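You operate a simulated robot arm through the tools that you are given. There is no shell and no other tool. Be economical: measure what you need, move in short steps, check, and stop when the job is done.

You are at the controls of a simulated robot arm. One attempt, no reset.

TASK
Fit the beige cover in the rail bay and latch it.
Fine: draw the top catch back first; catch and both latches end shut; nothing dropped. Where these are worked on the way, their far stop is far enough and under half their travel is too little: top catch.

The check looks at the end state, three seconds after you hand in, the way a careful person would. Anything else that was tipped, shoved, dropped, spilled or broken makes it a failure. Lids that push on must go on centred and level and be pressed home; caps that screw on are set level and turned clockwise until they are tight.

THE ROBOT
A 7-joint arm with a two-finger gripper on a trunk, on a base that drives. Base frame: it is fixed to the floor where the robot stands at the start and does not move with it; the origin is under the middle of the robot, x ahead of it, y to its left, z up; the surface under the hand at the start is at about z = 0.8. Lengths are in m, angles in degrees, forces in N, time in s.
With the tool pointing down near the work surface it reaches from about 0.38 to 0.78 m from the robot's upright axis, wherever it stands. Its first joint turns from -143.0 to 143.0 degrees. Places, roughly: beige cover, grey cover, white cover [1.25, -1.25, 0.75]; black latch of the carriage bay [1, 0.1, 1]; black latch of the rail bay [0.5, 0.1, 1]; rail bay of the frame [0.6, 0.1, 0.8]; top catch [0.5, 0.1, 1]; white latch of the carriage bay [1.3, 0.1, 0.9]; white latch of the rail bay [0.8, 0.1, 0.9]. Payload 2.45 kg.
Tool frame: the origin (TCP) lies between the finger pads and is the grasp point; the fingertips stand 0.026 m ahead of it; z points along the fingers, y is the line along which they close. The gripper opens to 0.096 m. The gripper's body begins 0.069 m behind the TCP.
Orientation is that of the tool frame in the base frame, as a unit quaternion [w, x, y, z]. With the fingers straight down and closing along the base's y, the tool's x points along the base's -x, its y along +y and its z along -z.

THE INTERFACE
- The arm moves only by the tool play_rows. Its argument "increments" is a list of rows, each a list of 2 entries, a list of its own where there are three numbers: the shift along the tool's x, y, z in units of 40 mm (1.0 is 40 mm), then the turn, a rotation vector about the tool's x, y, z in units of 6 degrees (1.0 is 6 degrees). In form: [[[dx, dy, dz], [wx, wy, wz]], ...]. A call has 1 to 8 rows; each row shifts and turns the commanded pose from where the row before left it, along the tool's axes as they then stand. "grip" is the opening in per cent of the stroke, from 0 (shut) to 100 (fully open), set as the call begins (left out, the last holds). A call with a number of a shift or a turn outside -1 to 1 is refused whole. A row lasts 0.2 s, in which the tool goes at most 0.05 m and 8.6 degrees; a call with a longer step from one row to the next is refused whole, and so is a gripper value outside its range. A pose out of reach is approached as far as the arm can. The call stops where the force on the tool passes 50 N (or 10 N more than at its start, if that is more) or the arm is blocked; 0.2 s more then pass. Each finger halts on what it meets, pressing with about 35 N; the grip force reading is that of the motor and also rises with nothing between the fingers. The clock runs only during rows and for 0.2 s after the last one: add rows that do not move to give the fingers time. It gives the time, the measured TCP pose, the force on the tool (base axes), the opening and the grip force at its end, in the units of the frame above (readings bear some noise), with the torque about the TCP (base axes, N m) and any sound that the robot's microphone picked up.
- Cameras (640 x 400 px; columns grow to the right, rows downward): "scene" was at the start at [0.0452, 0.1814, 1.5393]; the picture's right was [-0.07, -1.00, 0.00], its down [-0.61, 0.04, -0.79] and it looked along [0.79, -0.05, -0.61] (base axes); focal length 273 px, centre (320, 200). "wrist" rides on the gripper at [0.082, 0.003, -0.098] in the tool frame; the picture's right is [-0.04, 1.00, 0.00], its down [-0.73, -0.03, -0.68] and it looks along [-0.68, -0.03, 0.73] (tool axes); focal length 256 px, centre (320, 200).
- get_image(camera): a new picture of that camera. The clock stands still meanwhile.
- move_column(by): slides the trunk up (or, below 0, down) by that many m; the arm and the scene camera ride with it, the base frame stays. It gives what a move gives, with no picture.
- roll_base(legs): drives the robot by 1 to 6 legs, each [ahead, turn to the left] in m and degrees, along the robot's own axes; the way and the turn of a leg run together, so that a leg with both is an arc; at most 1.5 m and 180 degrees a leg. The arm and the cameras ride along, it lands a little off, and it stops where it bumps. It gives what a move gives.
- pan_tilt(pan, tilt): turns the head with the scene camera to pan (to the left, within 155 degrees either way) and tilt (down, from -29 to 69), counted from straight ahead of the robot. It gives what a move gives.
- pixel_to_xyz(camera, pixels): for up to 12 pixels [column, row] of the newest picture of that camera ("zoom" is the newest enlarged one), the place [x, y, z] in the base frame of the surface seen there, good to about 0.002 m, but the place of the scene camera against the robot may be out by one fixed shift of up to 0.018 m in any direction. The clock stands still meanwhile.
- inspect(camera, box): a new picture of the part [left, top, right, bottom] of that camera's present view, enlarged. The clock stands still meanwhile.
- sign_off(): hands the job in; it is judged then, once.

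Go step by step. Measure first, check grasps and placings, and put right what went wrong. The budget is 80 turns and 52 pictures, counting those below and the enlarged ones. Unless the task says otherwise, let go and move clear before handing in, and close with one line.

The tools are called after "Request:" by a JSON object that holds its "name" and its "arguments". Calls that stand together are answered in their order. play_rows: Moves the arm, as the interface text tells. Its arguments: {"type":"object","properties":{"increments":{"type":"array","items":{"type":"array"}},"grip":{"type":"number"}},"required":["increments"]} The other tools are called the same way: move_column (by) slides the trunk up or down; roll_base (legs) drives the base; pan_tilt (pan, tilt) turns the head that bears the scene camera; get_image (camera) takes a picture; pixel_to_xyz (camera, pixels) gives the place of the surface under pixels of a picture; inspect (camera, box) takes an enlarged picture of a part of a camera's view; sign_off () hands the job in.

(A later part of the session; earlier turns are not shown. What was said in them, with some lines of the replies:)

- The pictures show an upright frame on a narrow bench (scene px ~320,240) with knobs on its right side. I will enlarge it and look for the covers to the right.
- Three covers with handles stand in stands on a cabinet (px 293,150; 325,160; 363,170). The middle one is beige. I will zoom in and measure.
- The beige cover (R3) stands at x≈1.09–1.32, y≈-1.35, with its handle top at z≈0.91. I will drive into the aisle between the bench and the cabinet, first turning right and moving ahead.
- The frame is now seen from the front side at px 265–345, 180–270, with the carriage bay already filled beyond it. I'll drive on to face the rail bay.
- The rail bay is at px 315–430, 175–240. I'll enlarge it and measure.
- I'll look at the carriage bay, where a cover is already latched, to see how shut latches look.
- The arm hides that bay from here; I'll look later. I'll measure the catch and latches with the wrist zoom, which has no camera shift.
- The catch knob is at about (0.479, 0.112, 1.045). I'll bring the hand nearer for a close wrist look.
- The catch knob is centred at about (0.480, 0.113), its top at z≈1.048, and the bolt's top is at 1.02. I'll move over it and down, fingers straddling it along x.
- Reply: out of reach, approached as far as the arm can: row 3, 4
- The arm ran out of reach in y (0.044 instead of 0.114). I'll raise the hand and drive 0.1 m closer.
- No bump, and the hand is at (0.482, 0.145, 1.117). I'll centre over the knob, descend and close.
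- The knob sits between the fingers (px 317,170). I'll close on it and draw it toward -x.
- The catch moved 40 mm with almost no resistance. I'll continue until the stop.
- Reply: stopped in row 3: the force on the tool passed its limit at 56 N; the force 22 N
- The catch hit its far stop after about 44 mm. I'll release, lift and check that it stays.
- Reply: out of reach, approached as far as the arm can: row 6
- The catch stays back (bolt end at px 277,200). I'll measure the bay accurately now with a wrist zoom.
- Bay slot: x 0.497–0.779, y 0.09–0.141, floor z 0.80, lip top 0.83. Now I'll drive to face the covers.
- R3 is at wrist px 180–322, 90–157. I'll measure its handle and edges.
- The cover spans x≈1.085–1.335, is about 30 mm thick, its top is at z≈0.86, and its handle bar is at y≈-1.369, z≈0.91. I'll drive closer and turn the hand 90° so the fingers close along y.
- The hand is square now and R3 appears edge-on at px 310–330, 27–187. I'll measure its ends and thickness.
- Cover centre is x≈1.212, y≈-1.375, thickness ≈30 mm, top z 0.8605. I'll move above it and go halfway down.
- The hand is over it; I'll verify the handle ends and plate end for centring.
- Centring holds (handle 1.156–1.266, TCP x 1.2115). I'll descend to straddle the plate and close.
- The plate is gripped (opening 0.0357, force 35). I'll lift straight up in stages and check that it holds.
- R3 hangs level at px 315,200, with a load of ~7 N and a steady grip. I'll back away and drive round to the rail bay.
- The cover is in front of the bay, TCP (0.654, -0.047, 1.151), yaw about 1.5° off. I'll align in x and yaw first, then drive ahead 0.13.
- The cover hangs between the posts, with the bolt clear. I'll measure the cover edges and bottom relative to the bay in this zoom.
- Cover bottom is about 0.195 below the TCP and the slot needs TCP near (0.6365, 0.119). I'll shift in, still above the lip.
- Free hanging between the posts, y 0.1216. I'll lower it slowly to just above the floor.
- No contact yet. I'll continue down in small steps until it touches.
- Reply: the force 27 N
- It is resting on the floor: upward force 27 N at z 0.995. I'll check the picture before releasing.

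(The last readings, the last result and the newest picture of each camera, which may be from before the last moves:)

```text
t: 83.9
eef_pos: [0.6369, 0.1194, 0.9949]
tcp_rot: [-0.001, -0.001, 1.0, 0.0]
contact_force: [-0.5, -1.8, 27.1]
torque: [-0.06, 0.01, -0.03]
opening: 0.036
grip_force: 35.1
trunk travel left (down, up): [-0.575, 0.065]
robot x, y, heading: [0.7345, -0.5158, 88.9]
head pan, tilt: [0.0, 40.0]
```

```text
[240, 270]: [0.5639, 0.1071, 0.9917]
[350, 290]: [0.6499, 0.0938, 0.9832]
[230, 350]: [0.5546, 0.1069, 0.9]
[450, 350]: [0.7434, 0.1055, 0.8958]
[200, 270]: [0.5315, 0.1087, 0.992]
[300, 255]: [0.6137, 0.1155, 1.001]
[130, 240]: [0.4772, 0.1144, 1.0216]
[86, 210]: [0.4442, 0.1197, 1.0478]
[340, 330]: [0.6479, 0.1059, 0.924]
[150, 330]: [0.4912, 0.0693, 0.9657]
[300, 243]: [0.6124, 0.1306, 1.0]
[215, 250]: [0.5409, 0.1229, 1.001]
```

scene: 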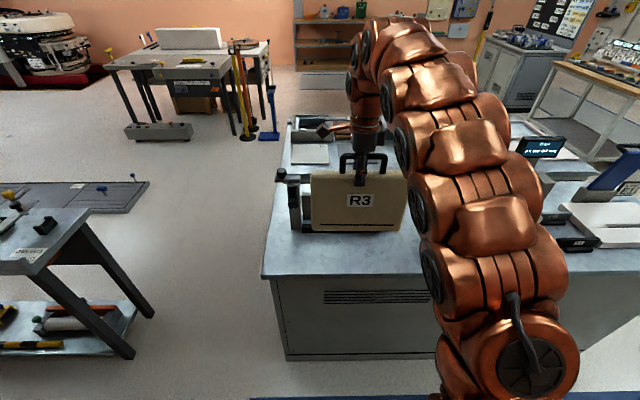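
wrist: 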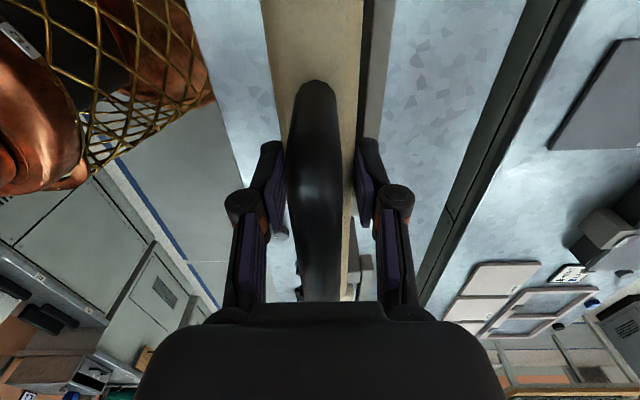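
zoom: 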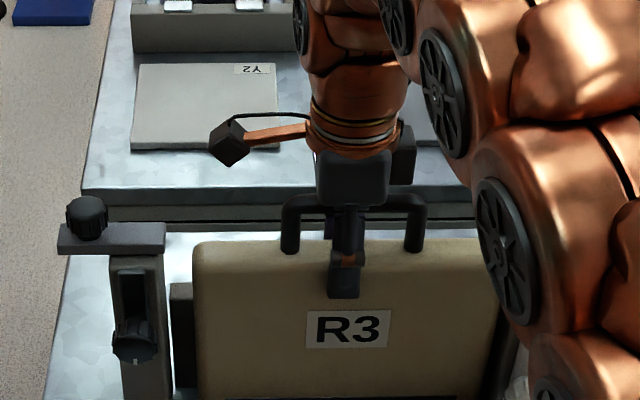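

The cover stands upright, front face at y≈0.104, between lip and back plate. I'll release and lift clear, then measure centring with the wrist camera.

Request:
{"name": "play_rows", "arguments": {"increments": [[[0, 0, -0.04], [0, 0, 0]], [[0, 0, 0], [0, 0, 0]], [[0, 0, 0], [0, 0, 0]], [[0, 0, 0], [0, 0, 0]], [[0, 0, -0.3], [0, 0, 0]], [[0, 0, -0.9], [0, 0, 0]], [[0, 0, -0.9], [0, 0, 0]], [[0, 0, -0.9], [0, 0, 0]]], "grip": 70}}

Request:
{"name": "get_image", "arguments": {"camera": "wrist"}}

Request:
{"name": "inspect", "arguments": {"camera": "scene", "box": [260, 140, 420, 250]}}

```text
t: 85.7
eef_pos: [0.6367, 0.122, 1.1137]
tcp_rot: [-0.001, 0.0, 1.0, -0.001]
contact_force: [-0.2, 0.2, 0.5]
torque: [0.02, 0.07, 0.07]
opening: 0.0673
grip_force: 0.1
trunk travel left (down, up): [-0.575, 0.065]
robot x, y, heading: [0.7342, -0.518, 89.2]
head pan, tilt: [0.0, 40.0]
```

```text
19 pictures are left
```

wrist: 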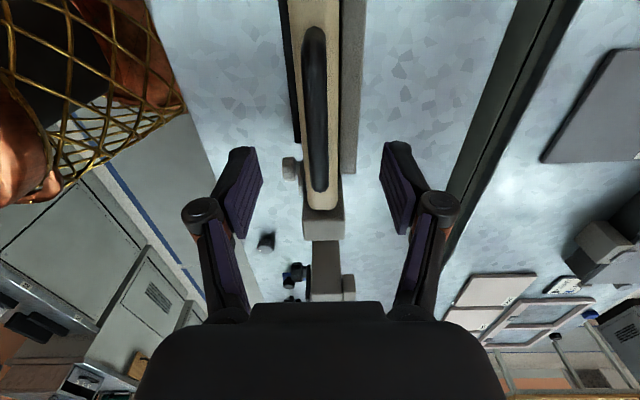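

```text
3.64 times, centred on (340, 195) of scene
```

zoom: 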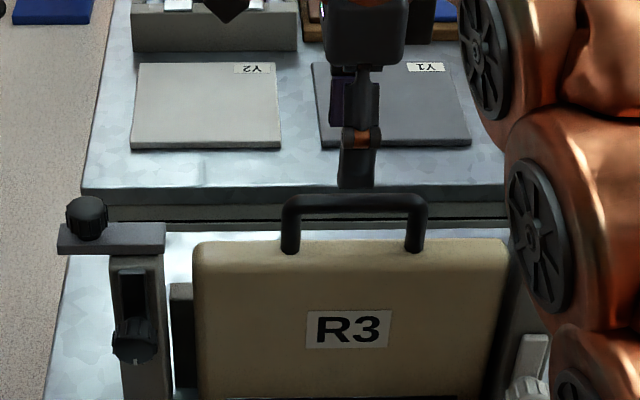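

The cover stands on its own. I'll measure the end gaps.

Request:
{"name": "pixel_to_xyz", "arguments": {"camera": "wrist", "pixels": [[322, 200], [322, 207], [323, 213], [323, 230], [313, 30], [318, 188], [305, 100], [335, 100], [285, 80], [351, 80]]}}

Request:
{"name": "pixel_to_xyz", "arguments": {"camera": "zoom", "pixels": [[197, 300], [504, 300], [164, 300], [517, 340], [287, 230], [424, 230], [520, 345], [160, 270], [172, 300], [190, 300]]}}

```text
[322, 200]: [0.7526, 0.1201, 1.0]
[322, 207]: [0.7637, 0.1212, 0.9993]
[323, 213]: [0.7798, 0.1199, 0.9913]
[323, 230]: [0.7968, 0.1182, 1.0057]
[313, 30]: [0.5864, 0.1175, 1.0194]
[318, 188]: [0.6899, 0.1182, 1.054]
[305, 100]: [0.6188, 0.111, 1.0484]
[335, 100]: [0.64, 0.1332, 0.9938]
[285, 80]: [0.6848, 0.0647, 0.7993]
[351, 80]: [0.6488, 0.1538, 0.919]
```

```text
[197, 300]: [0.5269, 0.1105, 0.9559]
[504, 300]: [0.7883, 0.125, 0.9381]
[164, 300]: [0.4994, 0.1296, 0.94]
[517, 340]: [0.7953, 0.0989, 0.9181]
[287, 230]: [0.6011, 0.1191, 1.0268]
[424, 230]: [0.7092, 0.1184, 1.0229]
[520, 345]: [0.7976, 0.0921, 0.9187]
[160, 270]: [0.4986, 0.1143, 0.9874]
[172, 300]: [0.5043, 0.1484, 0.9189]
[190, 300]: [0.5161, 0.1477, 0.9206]
```

The cover is centred within about 2 mm (handle mid x 0.638; posts 0.492/0.780) with its top at z 1.0. Next I'll shift the base about 0.11 m toward -x to work the catch.

Request:
{"name": "roll_base", "arguments": {"legs": [[-0.2, 0], [0, 90], [0.12, 0], [0, -89], [0.18, 0]]}}

Request:
{"name": "get_image", "arguments": {"camera": "wrist"}}

```text
t: 96.8
eef_pos: [0.5175, 0.108, 1.1138]
tcp_rot: [-0.001, 0.002, 1.0, -0.001]
contact_force: [-0.9, -0.4, -0.6]
torque: [0.04, 0.0, -0.01]
opening: 0.0672
grip_force: 0.1
trunk travel left (down, up): [-0.575, 0.065]
robot x, y, heading: [0.6062, -0.5333, 89.1]
head pan, tilt: [0.0, 40.0]
```

```text
17 pictures are left
```

wrist: 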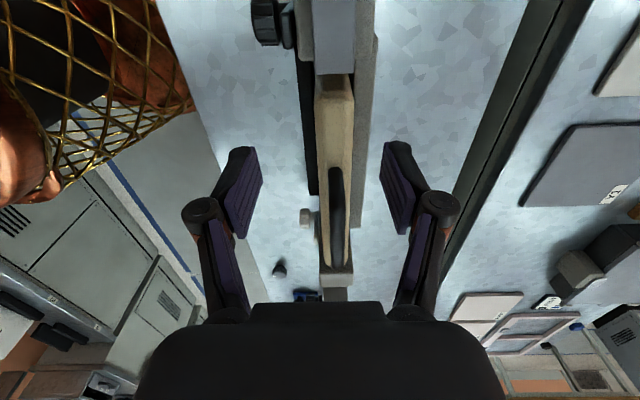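

I'll drive 0.04 m closer for reach, then place the open fingers around the drawn knob at x≈0.435.

Request:
{"name": "roll_base", "arguments": {"legs": [[0.04, 0]]}}

Request:
{"name": "play_rows", "arguments": {"increments": [[[0.52, -0.2, 0], [0, 0, 0]], [[0.52, -0.2, 0], [0, 0, 0]], [[0.52, -0.2, 0], [0, 0, 0]], [[0.52, -0.2, 0], [0, 0, 0]], [[0, 0, 0], [0, 0, 0]]]}}

Request:
{"name": "get_image", "arguments": {"camera": "wrist"}}

```text
t: 97.7
eef_pos: [0.5197, 0.1471, 1.1136]
tcp_rot: [-0.001, 0.002, 1.0, -0.001]
contact_force: [0.0, 0.2, 0.1]
torque: [0.0, -0.01, -0.02]
opening: 0.0671
grip_force: 0.1
trunk travel left (down, up): [-0.575, 0.065]
robot x, y, heading: [0.6073, -0.4919, 88.3]
head pan, tilt: [0.0, 40.0]
```

```text
t: 98.9
eef_pos: [0.4356, 0.1161, 1.1146]
tcp_rot: [-0.002, 0.003, 1.0, -0.001]
contact_force: [-0.3, -0.4, 0.1]
torque: [-0.04, 0.0, 0.02]
opening: 0.0672
grip_force: 0.0
trunk travel left (down, up): [-0.575, 0.065]
robot x, y, heading: [0.6122, -0.4908, 88.7]
head pan, tilt: [0.0, 40.0]
```

```text
16 pictures are left
```

wrist: 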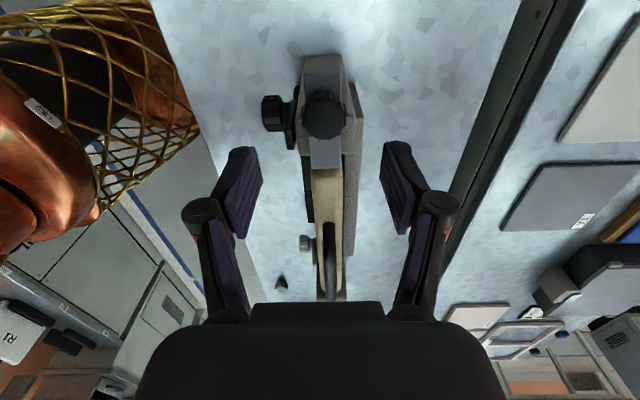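

Request:
{"name": "pixel_to_xyz", "arguments": {"camera": "wrist", "pixels": [[323, 118], [323, 98], [324, 160], [324, 175], [322, 62], [323, 130], [270, 112], [289, 135]]}}

```text
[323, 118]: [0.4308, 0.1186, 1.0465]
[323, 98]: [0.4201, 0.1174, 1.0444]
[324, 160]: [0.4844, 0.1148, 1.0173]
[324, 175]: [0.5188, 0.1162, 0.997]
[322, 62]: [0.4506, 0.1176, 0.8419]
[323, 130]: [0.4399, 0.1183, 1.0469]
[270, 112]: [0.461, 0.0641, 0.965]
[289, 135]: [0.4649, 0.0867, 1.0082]
```

The knob is still back at x≈0.433, y≈0.117, straight below. I'll descend, grip and push toward +x until the stop.

Request:
{"name": "play_rows", "arguments": {"increments": [[[0.05, 0, 0.77], [0, 0, 0]], [[0, 0, 0.77], [0, 0, 0]], [[0, 0, 0], [0, 0, 0]]]}}

Request:
{"name": "play_rows", "arguments": {"increments": [[[0, 0, 0], [0, 0, 0]], [[0, 0, 0], [0, 0, 0]], [[0, 0, 0], [0, 0, 0]], [[0, 0, 0], [0, 0, 0]], [[-0.2, 0, 0], [0, 0, 0]], [[-0.2, 0, 0], [0, 0, 0]], [[-0.2, 0, 0], [0, 0, 0]], [[-0.2, 0, 0], [0, 0, 0]]], "grip": 0}}

Request:
{"name": "play_rows", "arguments": {"increments": [[[-0.15, 0, 0], [0, 0, 0]], [[-0.15, 0, 0], [0, 0, 0]], [[-0.15, 0, 0], [0, 0, 0]], [[-0.15, 0, 0], [0, 0, 0]]]}}

```text
t: 99.7
eef_pos: [0.436, 0.118, 1.0503]
tcp_rot: [-0.001, 0.002, 1.0, -0.001]
contact_force: [-0.7, 0.7, -0.4]
torque: [-0.02, 0.02, -0.02]
opening: 0.0672
grip_force: 0.0
trunk travel left (down, up): [-0.575, 0.065]
robot x, y, heading: [0.6057, -0.4937, 88.5]
head pan, tilt: [0.0, 40.0]
```

```text
t: 101.5
eef_pos: [0.4661, 0.1184, 1.0517]
tcp_rot: [-0.001, 0.003, 1.0, -0.001]
contact_force: [0.1, 26.6, -3.4]
torque: [0.64, 0.81, -0.02]
opening: 0.0314
grip_force: 45.6
trunk travel left (down, up): [-0.575, 0.065]
robot x, y, heading: [0.6111, -0.4933, 88.6]
head pan, tilt: [0.0, 40.0]
```

```text
t: 102.4
eef_pos: [0.4813, 0.1186, 1.0511]
tcp_rot: [-0.004, 0.0, 1.0, 0.003]
contact_force: [-8.1, 21.8, -15.9]
torque: [0.63, 0.39, 0.19]
opening: 0.0311
grip_force: 45.1
trunk travel left (down, up): [-0.575, 0.065]
robot x, y, heading: [0.6118, -0.4936, 88.9]
head pan, tilt: [0.0, 40.0]
stopped in row 4: the force on the tool passed its limit at 53 N (the readings are from after the stop); the commanded pose is now the measured one
```

The catch ran 45 mm and hit its closed stop. I'll release, lift, and look.

Request:
{"name": "play_rows", "arguments": {"increments": [[[0, 0, 0], [0, 0, 0]], [[0, 0, 0], [0, 0, 0]], [[0, 0, 0], [0, 0, 0]], [[0, 0, -0.5], [0, 0, 0]], [[0, 0, -0.9], [0, 0, 0]], [[0, 0, -0.9], [0, 0, 0]], [[0, 0, 0], [0, 0, 0]]], "grip": 65}}

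Request:
{"name": "roll_base", "arguments": {"legs": [[-0.22, 0]]}}

Request:
{"name": "get_image", "arguments": {"camera": "scene"}}

```text
t: 104.0
eef_pos: [0.4847, 0.1179, 1.1458]
tcp_rot: [-0.003, 0.0, 1.0, 0.002]
contact_force: [0.9, 0.0, 0.4]
torque: [-0.05, -0.02, -0.01]
opening: 0.0624
grip_force: 0.1
trunk travel left (down, up): [-0.575, 0.065]
robot x, y, heading: [0.6086, -0.4946, 88.9]
head pan, tilt: [0.0, 40.0]
```

```text
t: 105.7
eef_pos: [0.4811, -0.1005, 1.1461]
tcp_rot: [-0.003, 0.001, 1.0, 0.002]
contact_force: [-0.1, 0.4, 0.3]
torque: [-0.01, 0.01, -0.05]
opening: 0.0627
grip_force: 0.1
trunk travel left (down, up): [-0.575, 0.065]
robot x, y, heading: [0.6011, -0.7109, 88.5]
head pan, tilt: [0.0, 40.0]
```

```text
15 pictures are left
```

scene: 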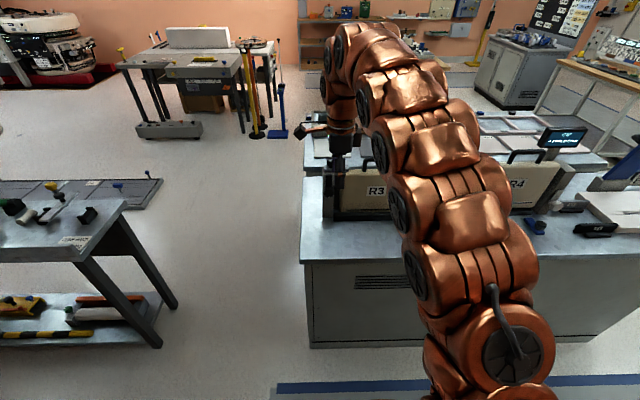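

The catch is shut and R3 stands in the bay. Now I'll pitch the hand forward 90° so the fingers point at the latch knobs.

Request:
{"name": "play_rows", "arguments": {"increments": [[[0, 0, 0], [-1, 0, 0]], [[0, 0, 0], [-1, 0, 0]], [[0, 0, 0], [-1, 0, 0]], [[0, 0, 0], [-1, 0, 0]], [[0, 0, 0], [-1, 0, 0]], [[0, 0, 0], [-1, 0, 0]], [[0, 0, 0], [-1, 0, 0]], [[0, 0, 0], [-1, 0, 0]]]}}

Request:
{"name": "play_rows", "arguments": {"increments": [[[0, 0, 0], [-1, 0, 0]], [[0, 0, 0], [-1, 0, 0]], [[0, 0, 0], [-1, 0, 0]], [[0, 0, 0], [-1, 0, 0]], [[0, 0, 0], [-1, 0, 0]], [[0, 0, 0], [-1, 0, 0]], [[0, 0, 0], [-1, 0, 0]], [[0, 0, 0], [0, 0, 0]]]}}

Request:
{"name": "get_image", "arguments": {"camera": "wrist"}}

```text
t: 107.5
eef_pos: [0.4815, -0.1002, 1.1449]
tcp_rot: [-0.002, 0.001, 0.912, 0.409]
contact_force: [0.8, 0.2, 0.0]
torque: [-0.01, 0.0, 0.01]
opening: 0.0625
grip_force: 0.0
trunk travel left (down, up): [-0.575, 0.065]
robot x, y, heading: [0.6039, -0.7084, 88.7]
head pan, tilt: [0.0, 40.0]
```

```text
t: 109.2
eef_pos: [0.484, -0.0918, 1.1563]
tcp_rot: [-0.002, 0.003, 0.742, 0.671]
contact_force: [0.3, 0.5, 0.3]
torque: [0.04, -0.01, 0.01]
opening: 0.0625
grip_force: 0.1
out of reach, approached as far as the arm can: row 6, 7
trunk travel left (down, up): [-0.575, 0.065]
robot x, y, heading: [0.6073, -0.712, 88.8]
head pan, tilt: [0.0, 40.0]
```

```text
14 pictures are left
```

wrist: 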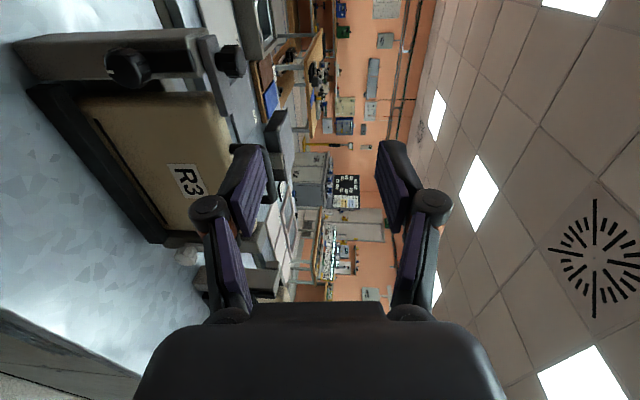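

Pitch stopped at about 84° from the arm's limits. I'll lower the trunk 0.2 m (the knob is at z≈0.955 anyway), which should free the wrist.

Request:
{"name": "move_column", "arguments": {"by": -0.2}}

Request:
{"name": "play_rows", "arguments": {"increments": [[[0, 0, 0], [-0.5, 0, 0]], [[0, 0, 0], [-0.45, 0, 0]], [[0, 0, 0], [0, 0, 0]]]}}

```text
t: 111.4
eef_pos: [0.4832, -0.0909, 0.9566]
tcp_rot: [0.0, 0.004, 0.743, 0.67]
contact_force: [-0.4, 0.6, 0.3]
torque: [0.01, 0.0, -0.01]
opening: 0.0624
grip_force: 0.0
trunk travel left (down, up): [-0.375, 0.265]
robot x, y, heading: [0.6018, -0.7099, 89.0]
head pan, tilt: [0.0, 40.0]
```

```text
t: 112.2
eef_pos: [0.4826, -0.0913, 0.9557]
tcp_rot: [0.0, 0.003, 0.742, 0.67]
contact_force: [-0.4, 0.0, -0.4]
torque: [0.01, 0.01, -0.03]
opening: 0.0624
grip_force: 0.1
out of reach, approached as far as the arm can: row 1
trunk travel left (down, up): [-0.375, 0.265]
robot x, y, heading: [0.601, -0.7119, 88.9]
head pan, tilt: [0.0, 40.0]
```

I'll raise the hand by arm 0.12 m relative to the shoulder and retry the pitch, then lower the trunk.

Request:
{"name": "play_rows", "arguments": {"increments": [[[0, 0.75, 0], [0, 0, 0]], [[0, 0.75, 0], [0, 0, 0]], [[0, 0.75, 0], [0, 0, 0]], [[0, 0.75, 0], [0, 0, 0]], [[0, 0, 0], [-0.5, 0, 0]], [[0, 0, 0], [-0.45, 0, 0]], [[0, 0, 0], [0, 0, 0]]]}}

```text
t: 113.8
eef_pos: [0.4835, -0.0839, 1.0772]
tcp_rot: [-0.001, 0.003, 0.691, 0.723]
contact_force: [-0.6, -0.4, 0.1]
torque: [0.01, -0.01, 0.01]
opening: 0.0623
grip_force: 0.0
trunk travel left (down, up): [-0.375, 0.265]
robot x, y, heading: [0.6012, -0.7092, 88.8]
head pan, tilt: [0.0, 40.0]
```

It worked; the pitch is 92.6°. I'll trim it, lower the trunk 0.12 and look at the knob.

Request:
{"name": "play_rows", "arguments": {"increments": [[[0, 0, 0], [0.43, 0, 0]], [[0, 0, 0], [0, 0, 0]]]}}

Request:
{"name": "move_column", "arguments": {"by": -0.12}}

Request:
{"name": "get_image", "arguments": {"camera": "wrist"}}

```text
t: 114.4
eef_pos: [0.4836, -0.0843, 1.0772]
tcp_rot: [-0.001, 0.003, 0.708, 0.706]
contact_force: [-0.8, -0.1, 0.9]
torque: [-0.01, 0.0, 0.02]
opening: 0.0623
grip_force: 0.0
trunk travel left (down, up): [-0.375, 0.265]
robot x, y, heading: [0.6054, -0.712, 88.9]
head pan, tilt: [0.0, 40.0]
```

```text
t: 115.9
eef_pos: [0.4838, -0.0854, 0.9553]
tcp_rot: [-0.001, 0.003, 0.708, 0.707]
contact_force: [0.1, -0.4, 0.1]
torque: [-0.01, -0.02, 0.01]
opening: 0.0625
grip_force: 0.0
trunk travel left (down, up): [-0.255, 0.385]
robot x, y, heading: [0.6079, -0.7128, 88.8]
head pan, tilt: [0.0, 40.0]
```

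```text
13 pictures are left
```

wrist: 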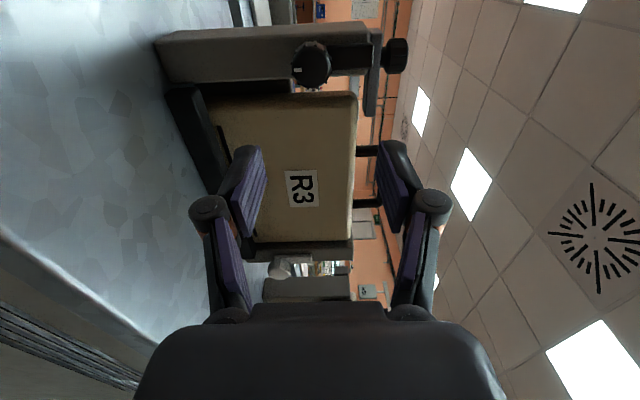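

The image right is up here: black knob at px (312,65), bar to its right (pointing up), catch bolt at (372,80) over the cover's edge. I'll measure the knob.

Request:
{"name": "inspect", "arguments": {"camera": "wrist", "box": [260, 20, 420, 120]}}

Request:
{"name": "pixel_to_xyz", "arguments": {"camera": "zoom", "pixels": [[215, 170], [155, 180], [275, 170], [215, 95], [220, 255], [180, 250], [350, 140], [430, 140], [350, 200], [350, 85], [460, 300], [250, 300]]}}

```text
4.00 times, centred on (340, 70) of wrist
```

zoom: 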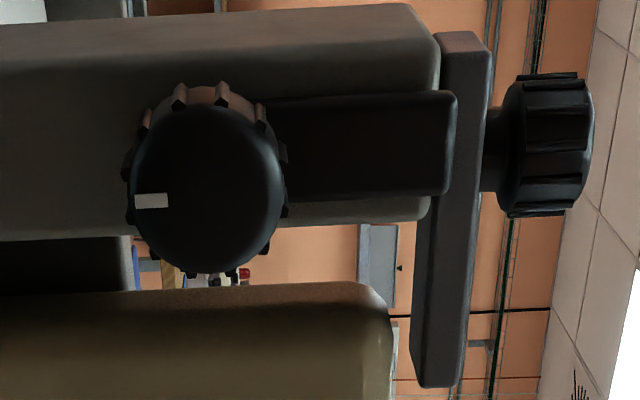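

```text
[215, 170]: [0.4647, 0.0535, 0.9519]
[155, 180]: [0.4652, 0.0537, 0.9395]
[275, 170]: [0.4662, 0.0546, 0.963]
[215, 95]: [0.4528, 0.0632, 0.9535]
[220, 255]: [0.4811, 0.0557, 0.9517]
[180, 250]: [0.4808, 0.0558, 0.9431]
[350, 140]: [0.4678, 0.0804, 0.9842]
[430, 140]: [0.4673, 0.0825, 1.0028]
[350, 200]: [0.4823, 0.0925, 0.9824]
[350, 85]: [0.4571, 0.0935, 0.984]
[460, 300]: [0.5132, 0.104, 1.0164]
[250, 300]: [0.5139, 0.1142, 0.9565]
```

Black knob: centre (0.4675, z 0.951), face y 0.0535, bar behind it from y 0.08, pointing up to z 1.004. I'll move the fingers around it.

Request:
{"name": "play_rows", "arguments": {"increments": [[[0.41, -0.11, 0], [0, 0, 0]], [[0, 0, 0.8], [0, 0, 0]], [[0, 0, 0.8], [0, 0, 0]], [[0, 0, 0.8], [0, 0, 0]], [[0, 0, 0.7], [0, 0, 0]], [[0, 0, 0.3], [0, 0, 0]], [[0, 0, 0], [0, 0, 0]]]}}

Request:
{"name": "get_image", "arguments": {"camera": "wrist"}}

```text
t: 117.5
eef_pos: [0.468, 0.0497, 0.9529]
tcp_rot: [-0.001, 0.004, 0.708, 0.706]
contact_force: [-0.9, 0.3, -0.1]
torque: [0.0, -0.01, 0.0]
opening: 0.0624
grip_force: 0.1
trunk travel left (down, up): [-0.255, 0.385]
robot x, y, heading: [0.606, -0.7118, 88.8]
head pan, tilt: [0.0, 40.0]
```

```text
11 pictures are left
```

wrist: 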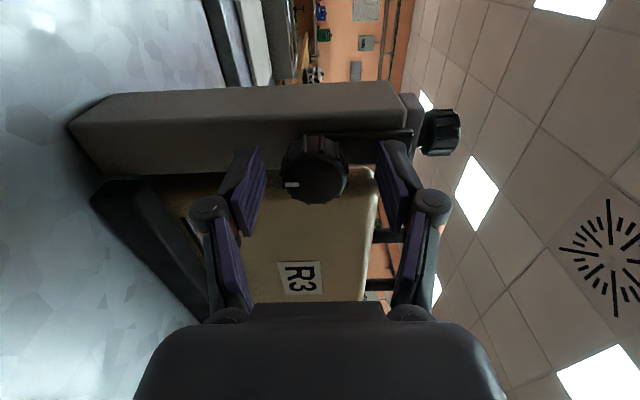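

The knob (px 318,170) is between the fingers. I'll close and start turning clockwise (bar toward the cover).

Request:
{"name": "play_rows", "arguments": {"increments": [[[0, 0, 0], [0, 0, 0]], [[0, 0, 0], [0, 0, 0]], [[0, 0, 0], [0, 0, 0]], [[0, 0, 0], [0, 0, 0]], [[0, 0, 0], [0, 0, 0.6]], [[0, 0, 0], [0, 0, 0.8]], [[0, 0, 0], [0, 0, 0.8]], [[0, 0, 0], [0, 0, 0]]], "grip": 0}}

```text
t: 119.3
eef_pos: [0.4671, 0.0506, 0.9502]
tcp_rot: [-0.082, 0.086, 0.703, 0.701]
contact_force: [-0.6, -25.6, -31.7]
torque: [-1.05, 0.09, -0.66]
opening: 0.0357
grip_force: 44.6
trunk travel left (down, up): [-0.255, 0.385]
robot x, y, heading: [0.6051, -0.7141, 88.8]
head pan, tilt: [0.0, 40.0]
```

It turned 14° but with some side load (-25, -32 N). I'll relieve it slightly and keep turning.

Request:
{"name": "play_rows", "arguments": {"increments": [[[0, -0.05, -0.03], [0, 0, 0]], [[0, 0, 0], [0, 0, 0]]]}}

Request:
{"name": "play_rows", "arguments": {"increments": [[[0, 0, 0], [0, 0, 0.8]], [[0, 0, 0], [0, 0, 0.8]], [[0, 0, 0], [0, 0, 0.8]], [[0, 0, 0], [0, 0, 0.8]], [[0, 0, 0], [0, 0, 0.8]], [[0, 0, 0], [0, 0, 0.8]], [[0, 0, 0], [0, 0, 0]]]}}

```text
t: 119.9
eef_pos: [0.4677, 0.0506, 0.9511]
tcp_rot: [-0.082, 0.085, 0.702, 0.702]
contact_force: [-4.2, -1.2, -16.4]
torque: [-0.35, 0.06, 0.15]
opening: 0.0352
grip_force: 44.5
trunk travel left (down, up): [-0.255, 0.385]
robot x, y, heading: [0.6066, -0.7076, 89.0]
head pan, tilt: [0.0, 40.0]
```

```text
t: 121.5
eef_pos: [0.4672, 0.0498, 0.9507]
tcp_rot: [-0.254, 0.257, 0.658, 0.661]
contact_force: [-5.3, 9.6, 16.8]
torque: [0.22, -0.04, -0.22]
opening: 0.0356
grip_force: 45.1
trunk travel left (down, up): [-0.255, 0.385]
robot x, y, heading: [0.6058, -0.7126, 88.8]
head pan, tilt: [0.0, 40.0]
```

Turned 42° so far with low forces. Continuing to 90°.

Request:
{"name": "play_rows", "arguments": {"increments": [[[0, 0, 0], [0, 0, 1]], [[0, 0, 0], [0, 0, 1]], [[0, 0, 0], [0, 0, 1]], [[0, 0, 0], [0, 0, 1]], [[0, 0, 0], [0, 0, 1]], [[0, 0, 0], [0, 0, 1]], [[0, 0, 0], [0, 0, 1]], [[0, 0, 0], [0, 0, 1]]]}}

Request:
{"name": "inspect", "arguments": {"camera": "wrist", "box": [200, 50, 440, 250]}}

```text
t: 123.3
eef_pos: [0.4698, 0.0499, 0.9511]
tcp_rot: [-0.5, 0.503, 0.497, 0.5]
contact_force: [6.6, 6.9, 25.3]
torque: [0.28, -0.22, -0.18]
opening: 0.0353
grip_force: 45.2
trunk travel left (down, up): [-0.255, 0.385]
robot x, y, heading: [0.5999, -0.7121, 88.7]
head pan, tilt: [0.0, 40.0]
```

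```text
2.00 times, centred on (320, 150) of wrist
```

zoom: 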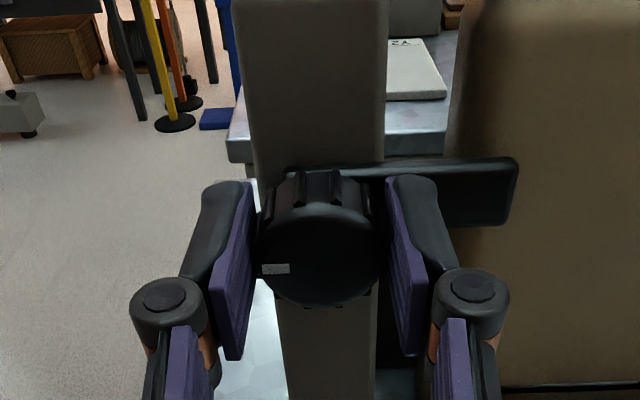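

The black latch bar is now horizontal, over the cover's edge (zoom 450,190). I'll nudge it a little further to confirm the stop.

Request:
{"name": "play_rows", "arguments": {"increments": [[[0, 0, 0], [0, 0, 0.5]], [[0, 0, 0], [0, 0, 0.5]], [[0, 0, 0], [0, 0, 0]]]}}

```text
t: 124.1
eef_pos: [0.4694, 0.0508, 0.9503]
tcp_rot: [-0.527, 0.528, 0.471, 0.471]
contact_force: [13.8, -7.1, 7.2]
torque: [0.45, -0.21, -0.47]
opening: 0.0354
grip_force: 44.7
trunk travel left (down, up): [-0.255, 0.385]
robot x, y, heading: [0.6064, -0.712, 88.6]
head pan, tilt: [0.0, 40.0]
```

No firm stop felt. I'll release, back off, and look at the bar's angle.

Request:
{"name": "play_rows", "arguments": {"increments": [[[0, 0, 0], [0, 0, 0]], [[0, 0, 0], [0, 0, 0]], [[0, 0, 0], [0, 0, 0]], [[0, 0, -0.9], [0, 0, 0]], [[0, 0, -0.9], [0, 0, 0]], [[0, 0, -0.9], [0, 0, -0.5]], [[0, 0, -0.9], [0, 0, -0.5]], [[0, 0, 0], [0, 0, 0]]], "grip": 65}}

Request:
{"name": "inspect", "arguments": {"camera": "wrist", "box": [240, 10, 440, 135]}}

Request:
{"name": "pixel_to_xyz", "arguments": {"camera": "zoom", "pixels": [[250, 250], [330, 200], [380, 200], [330, 230], [380, 230], [360, 215], [300, 215], [345, 245]]}}

```text
t: 125.9
eef_pos: [0.4665, -0.0951, 0.9479]
tcp_rot: [-0.501, 0.503, 0.498, 0.499]
contact_force: [0.0, -0.7, -0.2]
torque: [0.01, -0.02, -0.01]
opening: 0.0624
grip_force: 0.0
trunk travel left (down, up): [-0.255, 0.385]
robot x, y, heading: [0.6057, -0.7135, 89.0]
head pan, tilt: [0.0, 40.0]
```

```text
3.20 times, centred on (340, 72) of wrist
```

zoom: 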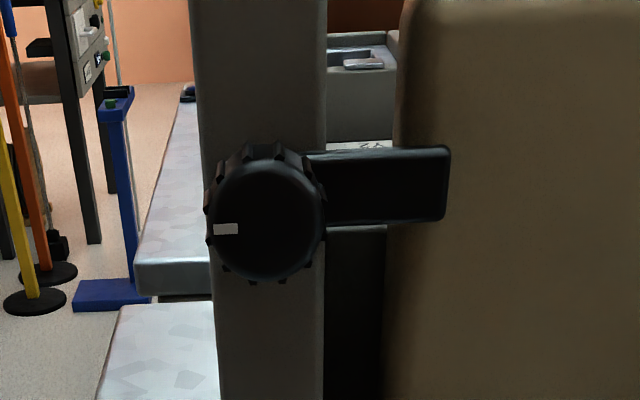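

```text
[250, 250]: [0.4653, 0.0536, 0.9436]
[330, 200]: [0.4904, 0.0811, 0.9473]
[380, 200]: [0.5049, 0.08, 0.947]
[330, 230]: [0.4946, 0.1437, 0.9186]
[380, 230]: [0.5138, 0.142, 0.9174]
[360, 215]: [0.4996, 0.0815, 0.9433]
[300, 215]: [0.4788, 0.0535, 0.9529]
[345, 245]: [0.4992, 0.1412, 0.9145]
```

The black latch is shut: bar horizontal, overlapping the cover. I'll move the hand over to the white latch knob.

Request:
{"name": "play_rows", "arguments": {"increments": [[[-0.2, 0.95, 0], [0, 0, 0]], [[-0.2, 0.95, 0], [0, 0, 0]], [[-0.2, 0.95, 0], [0, 0, 0]], [[-0.2, 0.95, 0], [0, 0, 0]], [[-0.2, 0.95, 0], [0, 0, 0]], [[-0.2, 0.95, 0], [0, 0, 0]], [[-0.2, 0.95, 0], [0, 0, 0]], [[-0.2, 0.95, 0], [0, 0, 0]]]}}

Request:
{"name": "get_image", "arguments": {"camera": "wrist"}}

```text
t: 127.7
eef_pos: [0.7697, -0.0904, 0.8906]
tcp_rot: [-0.5, 0.503, 0.498, 0.499]
contact_force: [-0.4, 0.1, 0.2]
torque: [-0.02, 0.0, -0.02]
opening: 0.0624
grip_force: 0.0
out of reach, approached as far as the arm can: row 5
trunk travel left (down, up): [-0.255, 0.385]
robot x, y, heading: [0.6049, -0.7108, 88.6]
head pan, tilt: [0.0, 40.0]
```

```text
8 pictures are left
```

wrist: 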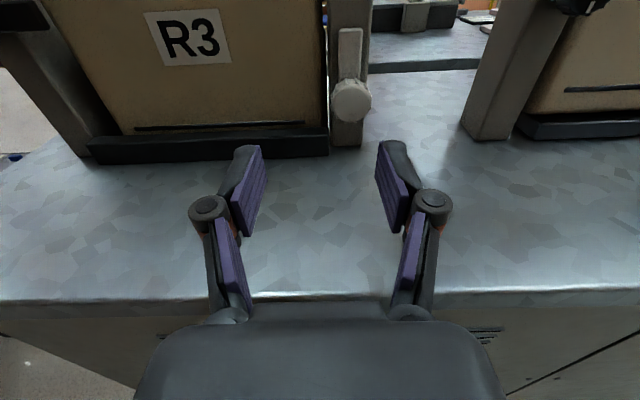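

White knob at px (352,100), bar pointing up. Measuring it.

Request:
{"name": "pixel_to_xyz", "arguments": {"camera": "wrist", "pixels": [[352, 103], [338, 103], [366, 103], [352, 115], [352, 90], [350, 60], [350, 35], [343, 50], [358, 50], [335, 120]]}}

Request:
{"name": "inspect", "arguments": {"camera": "wrist", "box": [300, 10, 420, 160]}}

```text
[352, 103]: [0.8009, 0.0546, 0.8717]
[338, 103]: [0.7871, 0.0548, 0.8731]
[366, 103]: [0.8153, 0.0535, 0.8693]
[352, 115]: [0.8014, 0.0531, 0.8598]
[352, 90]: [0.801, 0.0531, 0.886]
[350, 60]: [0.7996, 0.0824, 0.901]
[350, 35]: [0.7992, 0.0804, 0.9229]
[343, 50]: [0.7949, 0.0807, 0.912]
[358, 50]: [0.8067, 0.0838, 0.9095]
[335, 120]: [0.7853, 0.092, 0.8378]
```

```text
2.67 times, centred on (360, 85) of wrist
```

zoom: 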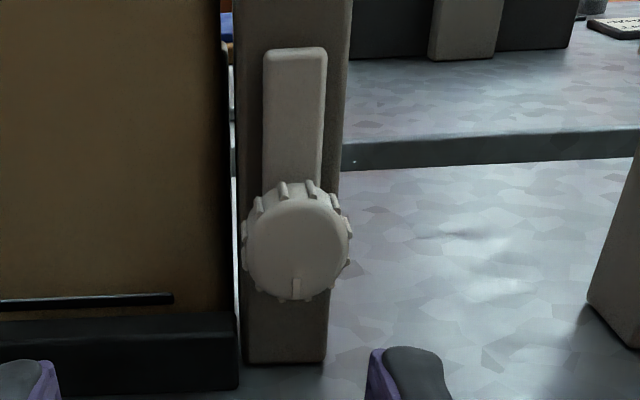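

White knob centre is (0.8005, z 0.872), face y 0.054. I'll align and advance.

Request:
{"name": "play_rows", "arguments": {"increments": [[[-0.23, 0.385, 0], [0, 0, 0]], [[-0.23, 0.385, 0], [0, 0, 0]], [[0, 0, 0.8], [0, 0, 0]], [[0, 0, 0.8], [0, 0, 0]], [[0, 0, 0.8], [0, 0, 0]], [[0, 0, 0.8], [0, 0, 0]], [[0, 0, 0.3], [0, 0, 0]], [[0, 0, 0], [0, 0, 0]]]}}

```text
t: 129.5
eef_pos: [0.8, 0.0465, 0.8733]
tcp_rot: [-0.501, 0.502, 0.498, 0.499]
contact_force: [-0.2, 0.3, -0.3]
torque: [0.03, -0.01, 0.02]
opening: 0.0624
grip_force: 0.0
trunk travel left (down, up): [-0.255, 0.385]
robot x, y, heading: [0.6049, -0.7112, 88.8]
head pan, tilt: [0.0, 40.0]
```

The hand is at (0.800, 0.0465, 0.873) as wanted. I'll advance 3 mm, close, and turn counter-clockwise.

Request:
{"name": "play_rows", "arguments": {"increments": [[[-0.03, 0, 0.08], [0, 0, 0]], [[0, 0, 0], [0, 0, 0]], [[0, 0, 0], [0, 0, 0]], [[0, 0, 0], [0, 0, 0]], [[0, 0, 0], [0, 0, -0.6]], [[0, 0, 0], [0, 0, -0.8]], [[0, 0, 0], [0, 0, -0.8]], [[0, 0, 0], [0, 0, 0]]], "grip": 0}}

```text
t: 131.3
eef_pos: [0.7986, 0.0509, 0.8717]
tcp_rot: [-0.439, 0.442, 0.553, 0.553]
contact_force: [-5.3, -24.4, -20.6]
torque: [-0.63, 0.02, 0.13]
opening: 0.0397
grip_force: 44.3
trunk travel left (down, up): [-0.255, 0.385]
robot x, y, heading: [0.6064, -0.7086, 88.9]
head pan, tilt: [0.0, 40.0]
```

Turning freely so far with modest load. I'll ease 1 mm back and continue.

Request:
{"name": "play_rows", "arguments": {"increments": [[[-0.03, 0, -0.03], [0, 0, -0.8]], [[0, 0, 0], [0, 0, -0.8]], [[0, 0, 0], [0, 0, -0.8]], [[0, 0, 0], [0, 0, -0.8]], [[0, 0, 0], [0, 0, -0.8]], [[0, 0, 0], [0, 0, -0.8]], [[0, 0, 0], [0, 0, 0]]]}}

Request:
{"name": "play_rows", "arguments": {"increments": [[[0, 0, 0], [0, 0, -1]], [[0, 0, 0], [0, 0, -1]], [[0, 0, 0], [0, 0, -1]], [[0, 0, 0], [0, 0, -1]], [[0, 0, 0], [0, 0, -1]], [[0, 0, 0], [0, 0, -1]], [[0, 0, 0], [0, 0, -1]], [[0, 0, 0], [0, 0, -1]]]}}

Request:
{"name": "inspect", "arguments": {"camera": "wrist", "box": [200, 50, 440, 250]}}

```text
t: 132.9
eef_pos: [0.7993, 0.0508, 0.8723]
tcp_rot: [-0.288, 0.29, 0.646, 0.645]
contact_force: [-13.7, 24.1, -8.6]
torque: [-0.11, 0.0, 0.53]
opening: 0.0397
grip_force: 44.7
trunk travel left (down, up): [-0.255, 0.385]
robot x, y, heading: [0.6032, -0.7137, 89.0]
head pan, tilt: [0.0, 40.0]
```

```text
t: 134.7
eef_pos: [0.7983, 0.051, 0.87]
tcp_rot: [-0.001, 0.003, 0.708, 0.706]
contact_force: [-20.6, -2.4, -26.4]
torque: [-0.46, 0.15, 0.42]
opening: 0.0396
grip_force: 44.8
trunk travel left (down, up): [-0.255, 0.385]
robot x, y, heading: [0.6042, -0.7109, 88.7]
head pan, tilt: [0.0, 40.0]
```

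```text
2.00 times, centred on (320, 150) of wrist
```

zoom: 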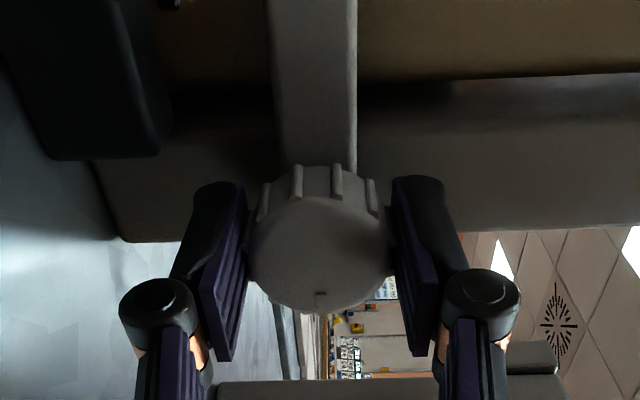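

The white bar now points toward -x over the cover (zoom 315,80). I'll nudge slightly to its stop, release, and back off.

Request:
{"name": "play_rows", "arguments": {"increments": [[[0, 0, 0], [0, 0, -0.5]], [[0, 0, 0], [0, 0, -0.3]], [[0, 0, 0], [0, 0, 0]]]}}

Request:
{"name": "play_rows", "arguments": {"increments": [[[0, 0, 0], [0, 0, 0]], [[0, 0, 0], [0, 0, 0]], [[0, 0, 0], [0, 0, 0]], [[0, 0, -0.9], [0, 0, 0]], [[0, 0, -0.9], [0, 0, 0]], [[0, 0, -0.9], [0, 0, 0.4]], [[0, 0, -0.9], [0, 0, 0.4]], [[0, 0, 0], [0, 0, 0]]], "grip": 65}}

Request:
{"name": "get_image", "arguments": {"camera": "wrist"}}

```text
t: 135.5
eef_pos: [0.7992, 0.0515, 0.8708]
tcp_rot: [0.027, -0.026, 0.708, 0.705]
contact_force: [-19.8, -17.7, -40.1]
torque: [-1.0, 0.31, 0.41]
opening: 0.0395
grip_force: 45.1
trunk travel left (down, up): [-0.255, 0.385]
robot x, y, heading: [0.6036, -0.712, 88.7]
head pan, tilt: [0.0, 40.0]
```

```text
t: 137.3
eef_pos: [0.7993, -0.0926, 0.8733]
tcp_rot: [-0.001, 0.003, 0.707, 0.707]
contact_force: [-0.7, 0.1, -0.7]
torque: [-0.02, 0.01, 0.01]
opening: 0.0624
grip_force: 0.0
trunk travel left (down, up): [-0.255, 0.385]
robot x, y, heading: [0.601, -0.711, 88.6]
head pan, tilt: [0.0, 40.0]
```

```text
5 pictures are left
```

wrist: 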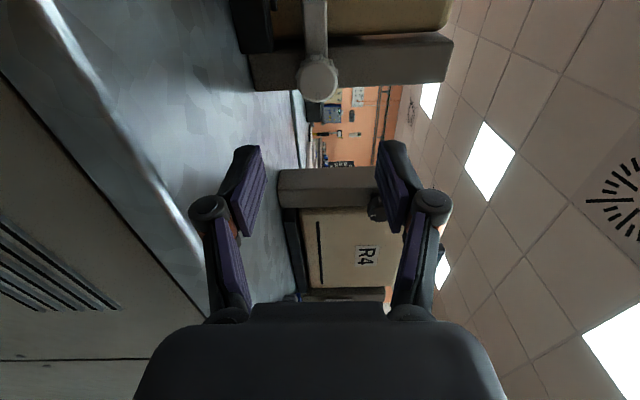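

The white latch is horizontal across the cover (px 315,45). I'll back off with the base and take a final overall look.

Request:
{"name": "roll_base", "arguments": {"legs": [[-0.2, 0], [0, -25]]}}

Request:
{"name": "pan_tilt", "arguments": {"pan": 28, "tilt": 30}}

Request:
{"name": "get_image", "arguments": {"camera": "scene"}}

```text
t: 140.2
eef_pos: [1.0381, -0.4294, 0.8724]
tcp_rot: [0.15, 0.156, 0.69, 0.69]
contact_force: [0.2, 0.3, -0.2]
torque: [0.0, 0.01, 0.03]
opening: 0.0627
grip_force: 0.1
trunk travel left (down, up): [-0.255, 0.385]
robot x, y, heading: [0.5992, -0.9059, 63.8]
head pan, tilt: [0.0, 40.0]
```

```text
t: 141.1
eef_pos: [1.0386, -0.4283, 0.8721]
tcp_rot: [0.151, 0.156, 0.689, 0.691]
contact_force: [-0.8, -0.2, 0.1]
torque: [0.02, 0.0, -0.01]
opening: 0.0623
grip_force: 0.0
trunk travel left (down, up): [-0.255, 0.385]
robot x, y, heading: [0.6005, -0.9104, 64.1]
head pan, tilt: [28.0, 30.0]
```

```text
4 pictures are left
```

scene: 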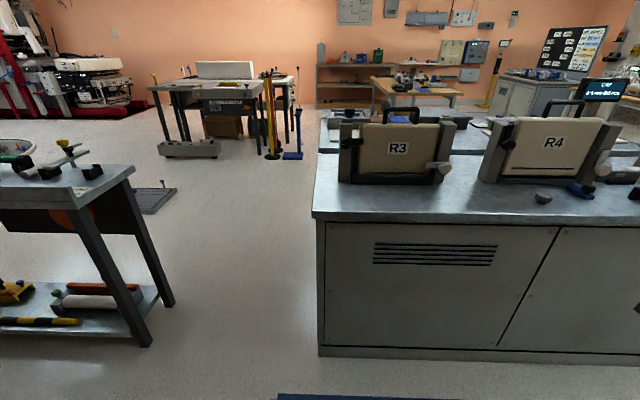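

Request:
{"name": "inspect", "arguments": {"camera": "scene", "box": [320, 85, 480, 195]}}

Request:
{"name": "inspect", "arguments": {"camera": "scene", "box": [460, 85, 640, 215]}}

```text
3.64 times, centred on (400, 140) of scene
```

zoom: 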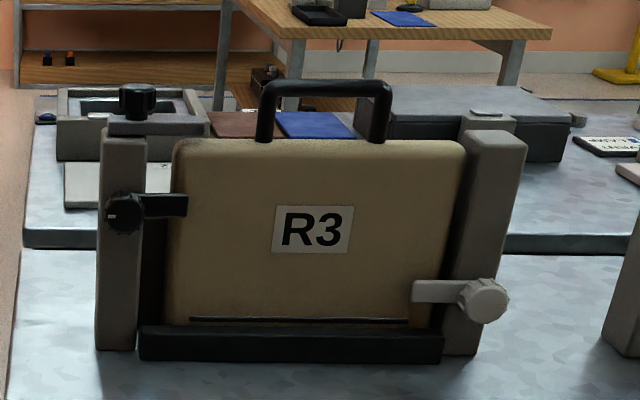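

```text
3.08 times, centred on (550, 150) of scene
```

zoom: 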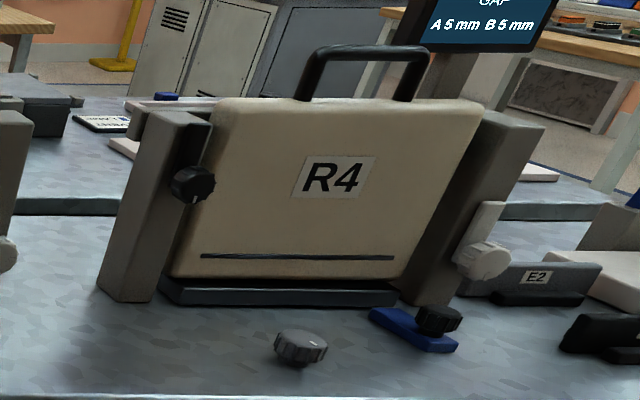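

All looks shut; a screen reads "GAP A 5 mm B 5 mm", so I'll read it fully before finishing.

Request:
{"name": "inspect", "arguments": {"camera": "scene", "box": [560, 60, 640, 110]}}

```text
8.00 times, centred on (600, 85) of scene
```

zoom: 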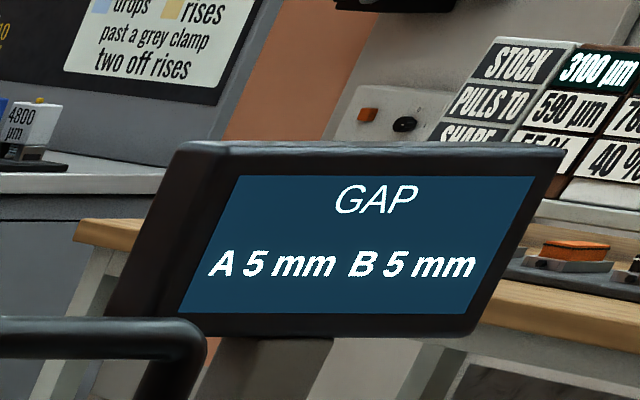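

The screen is a gauge for another job. R3 is seated, the catch bolt lies over its corner, both latch bars are horizontal over the cover, and the hand is clear, so I'm handing in.

Request:
{"name": "sign_off", "arguments": {}}

```text
The job is handed in.
```

The beige cover (R3) is seated in the rail bay with the top catch and both latches shut; nothing was dropped, and the job is handed in.
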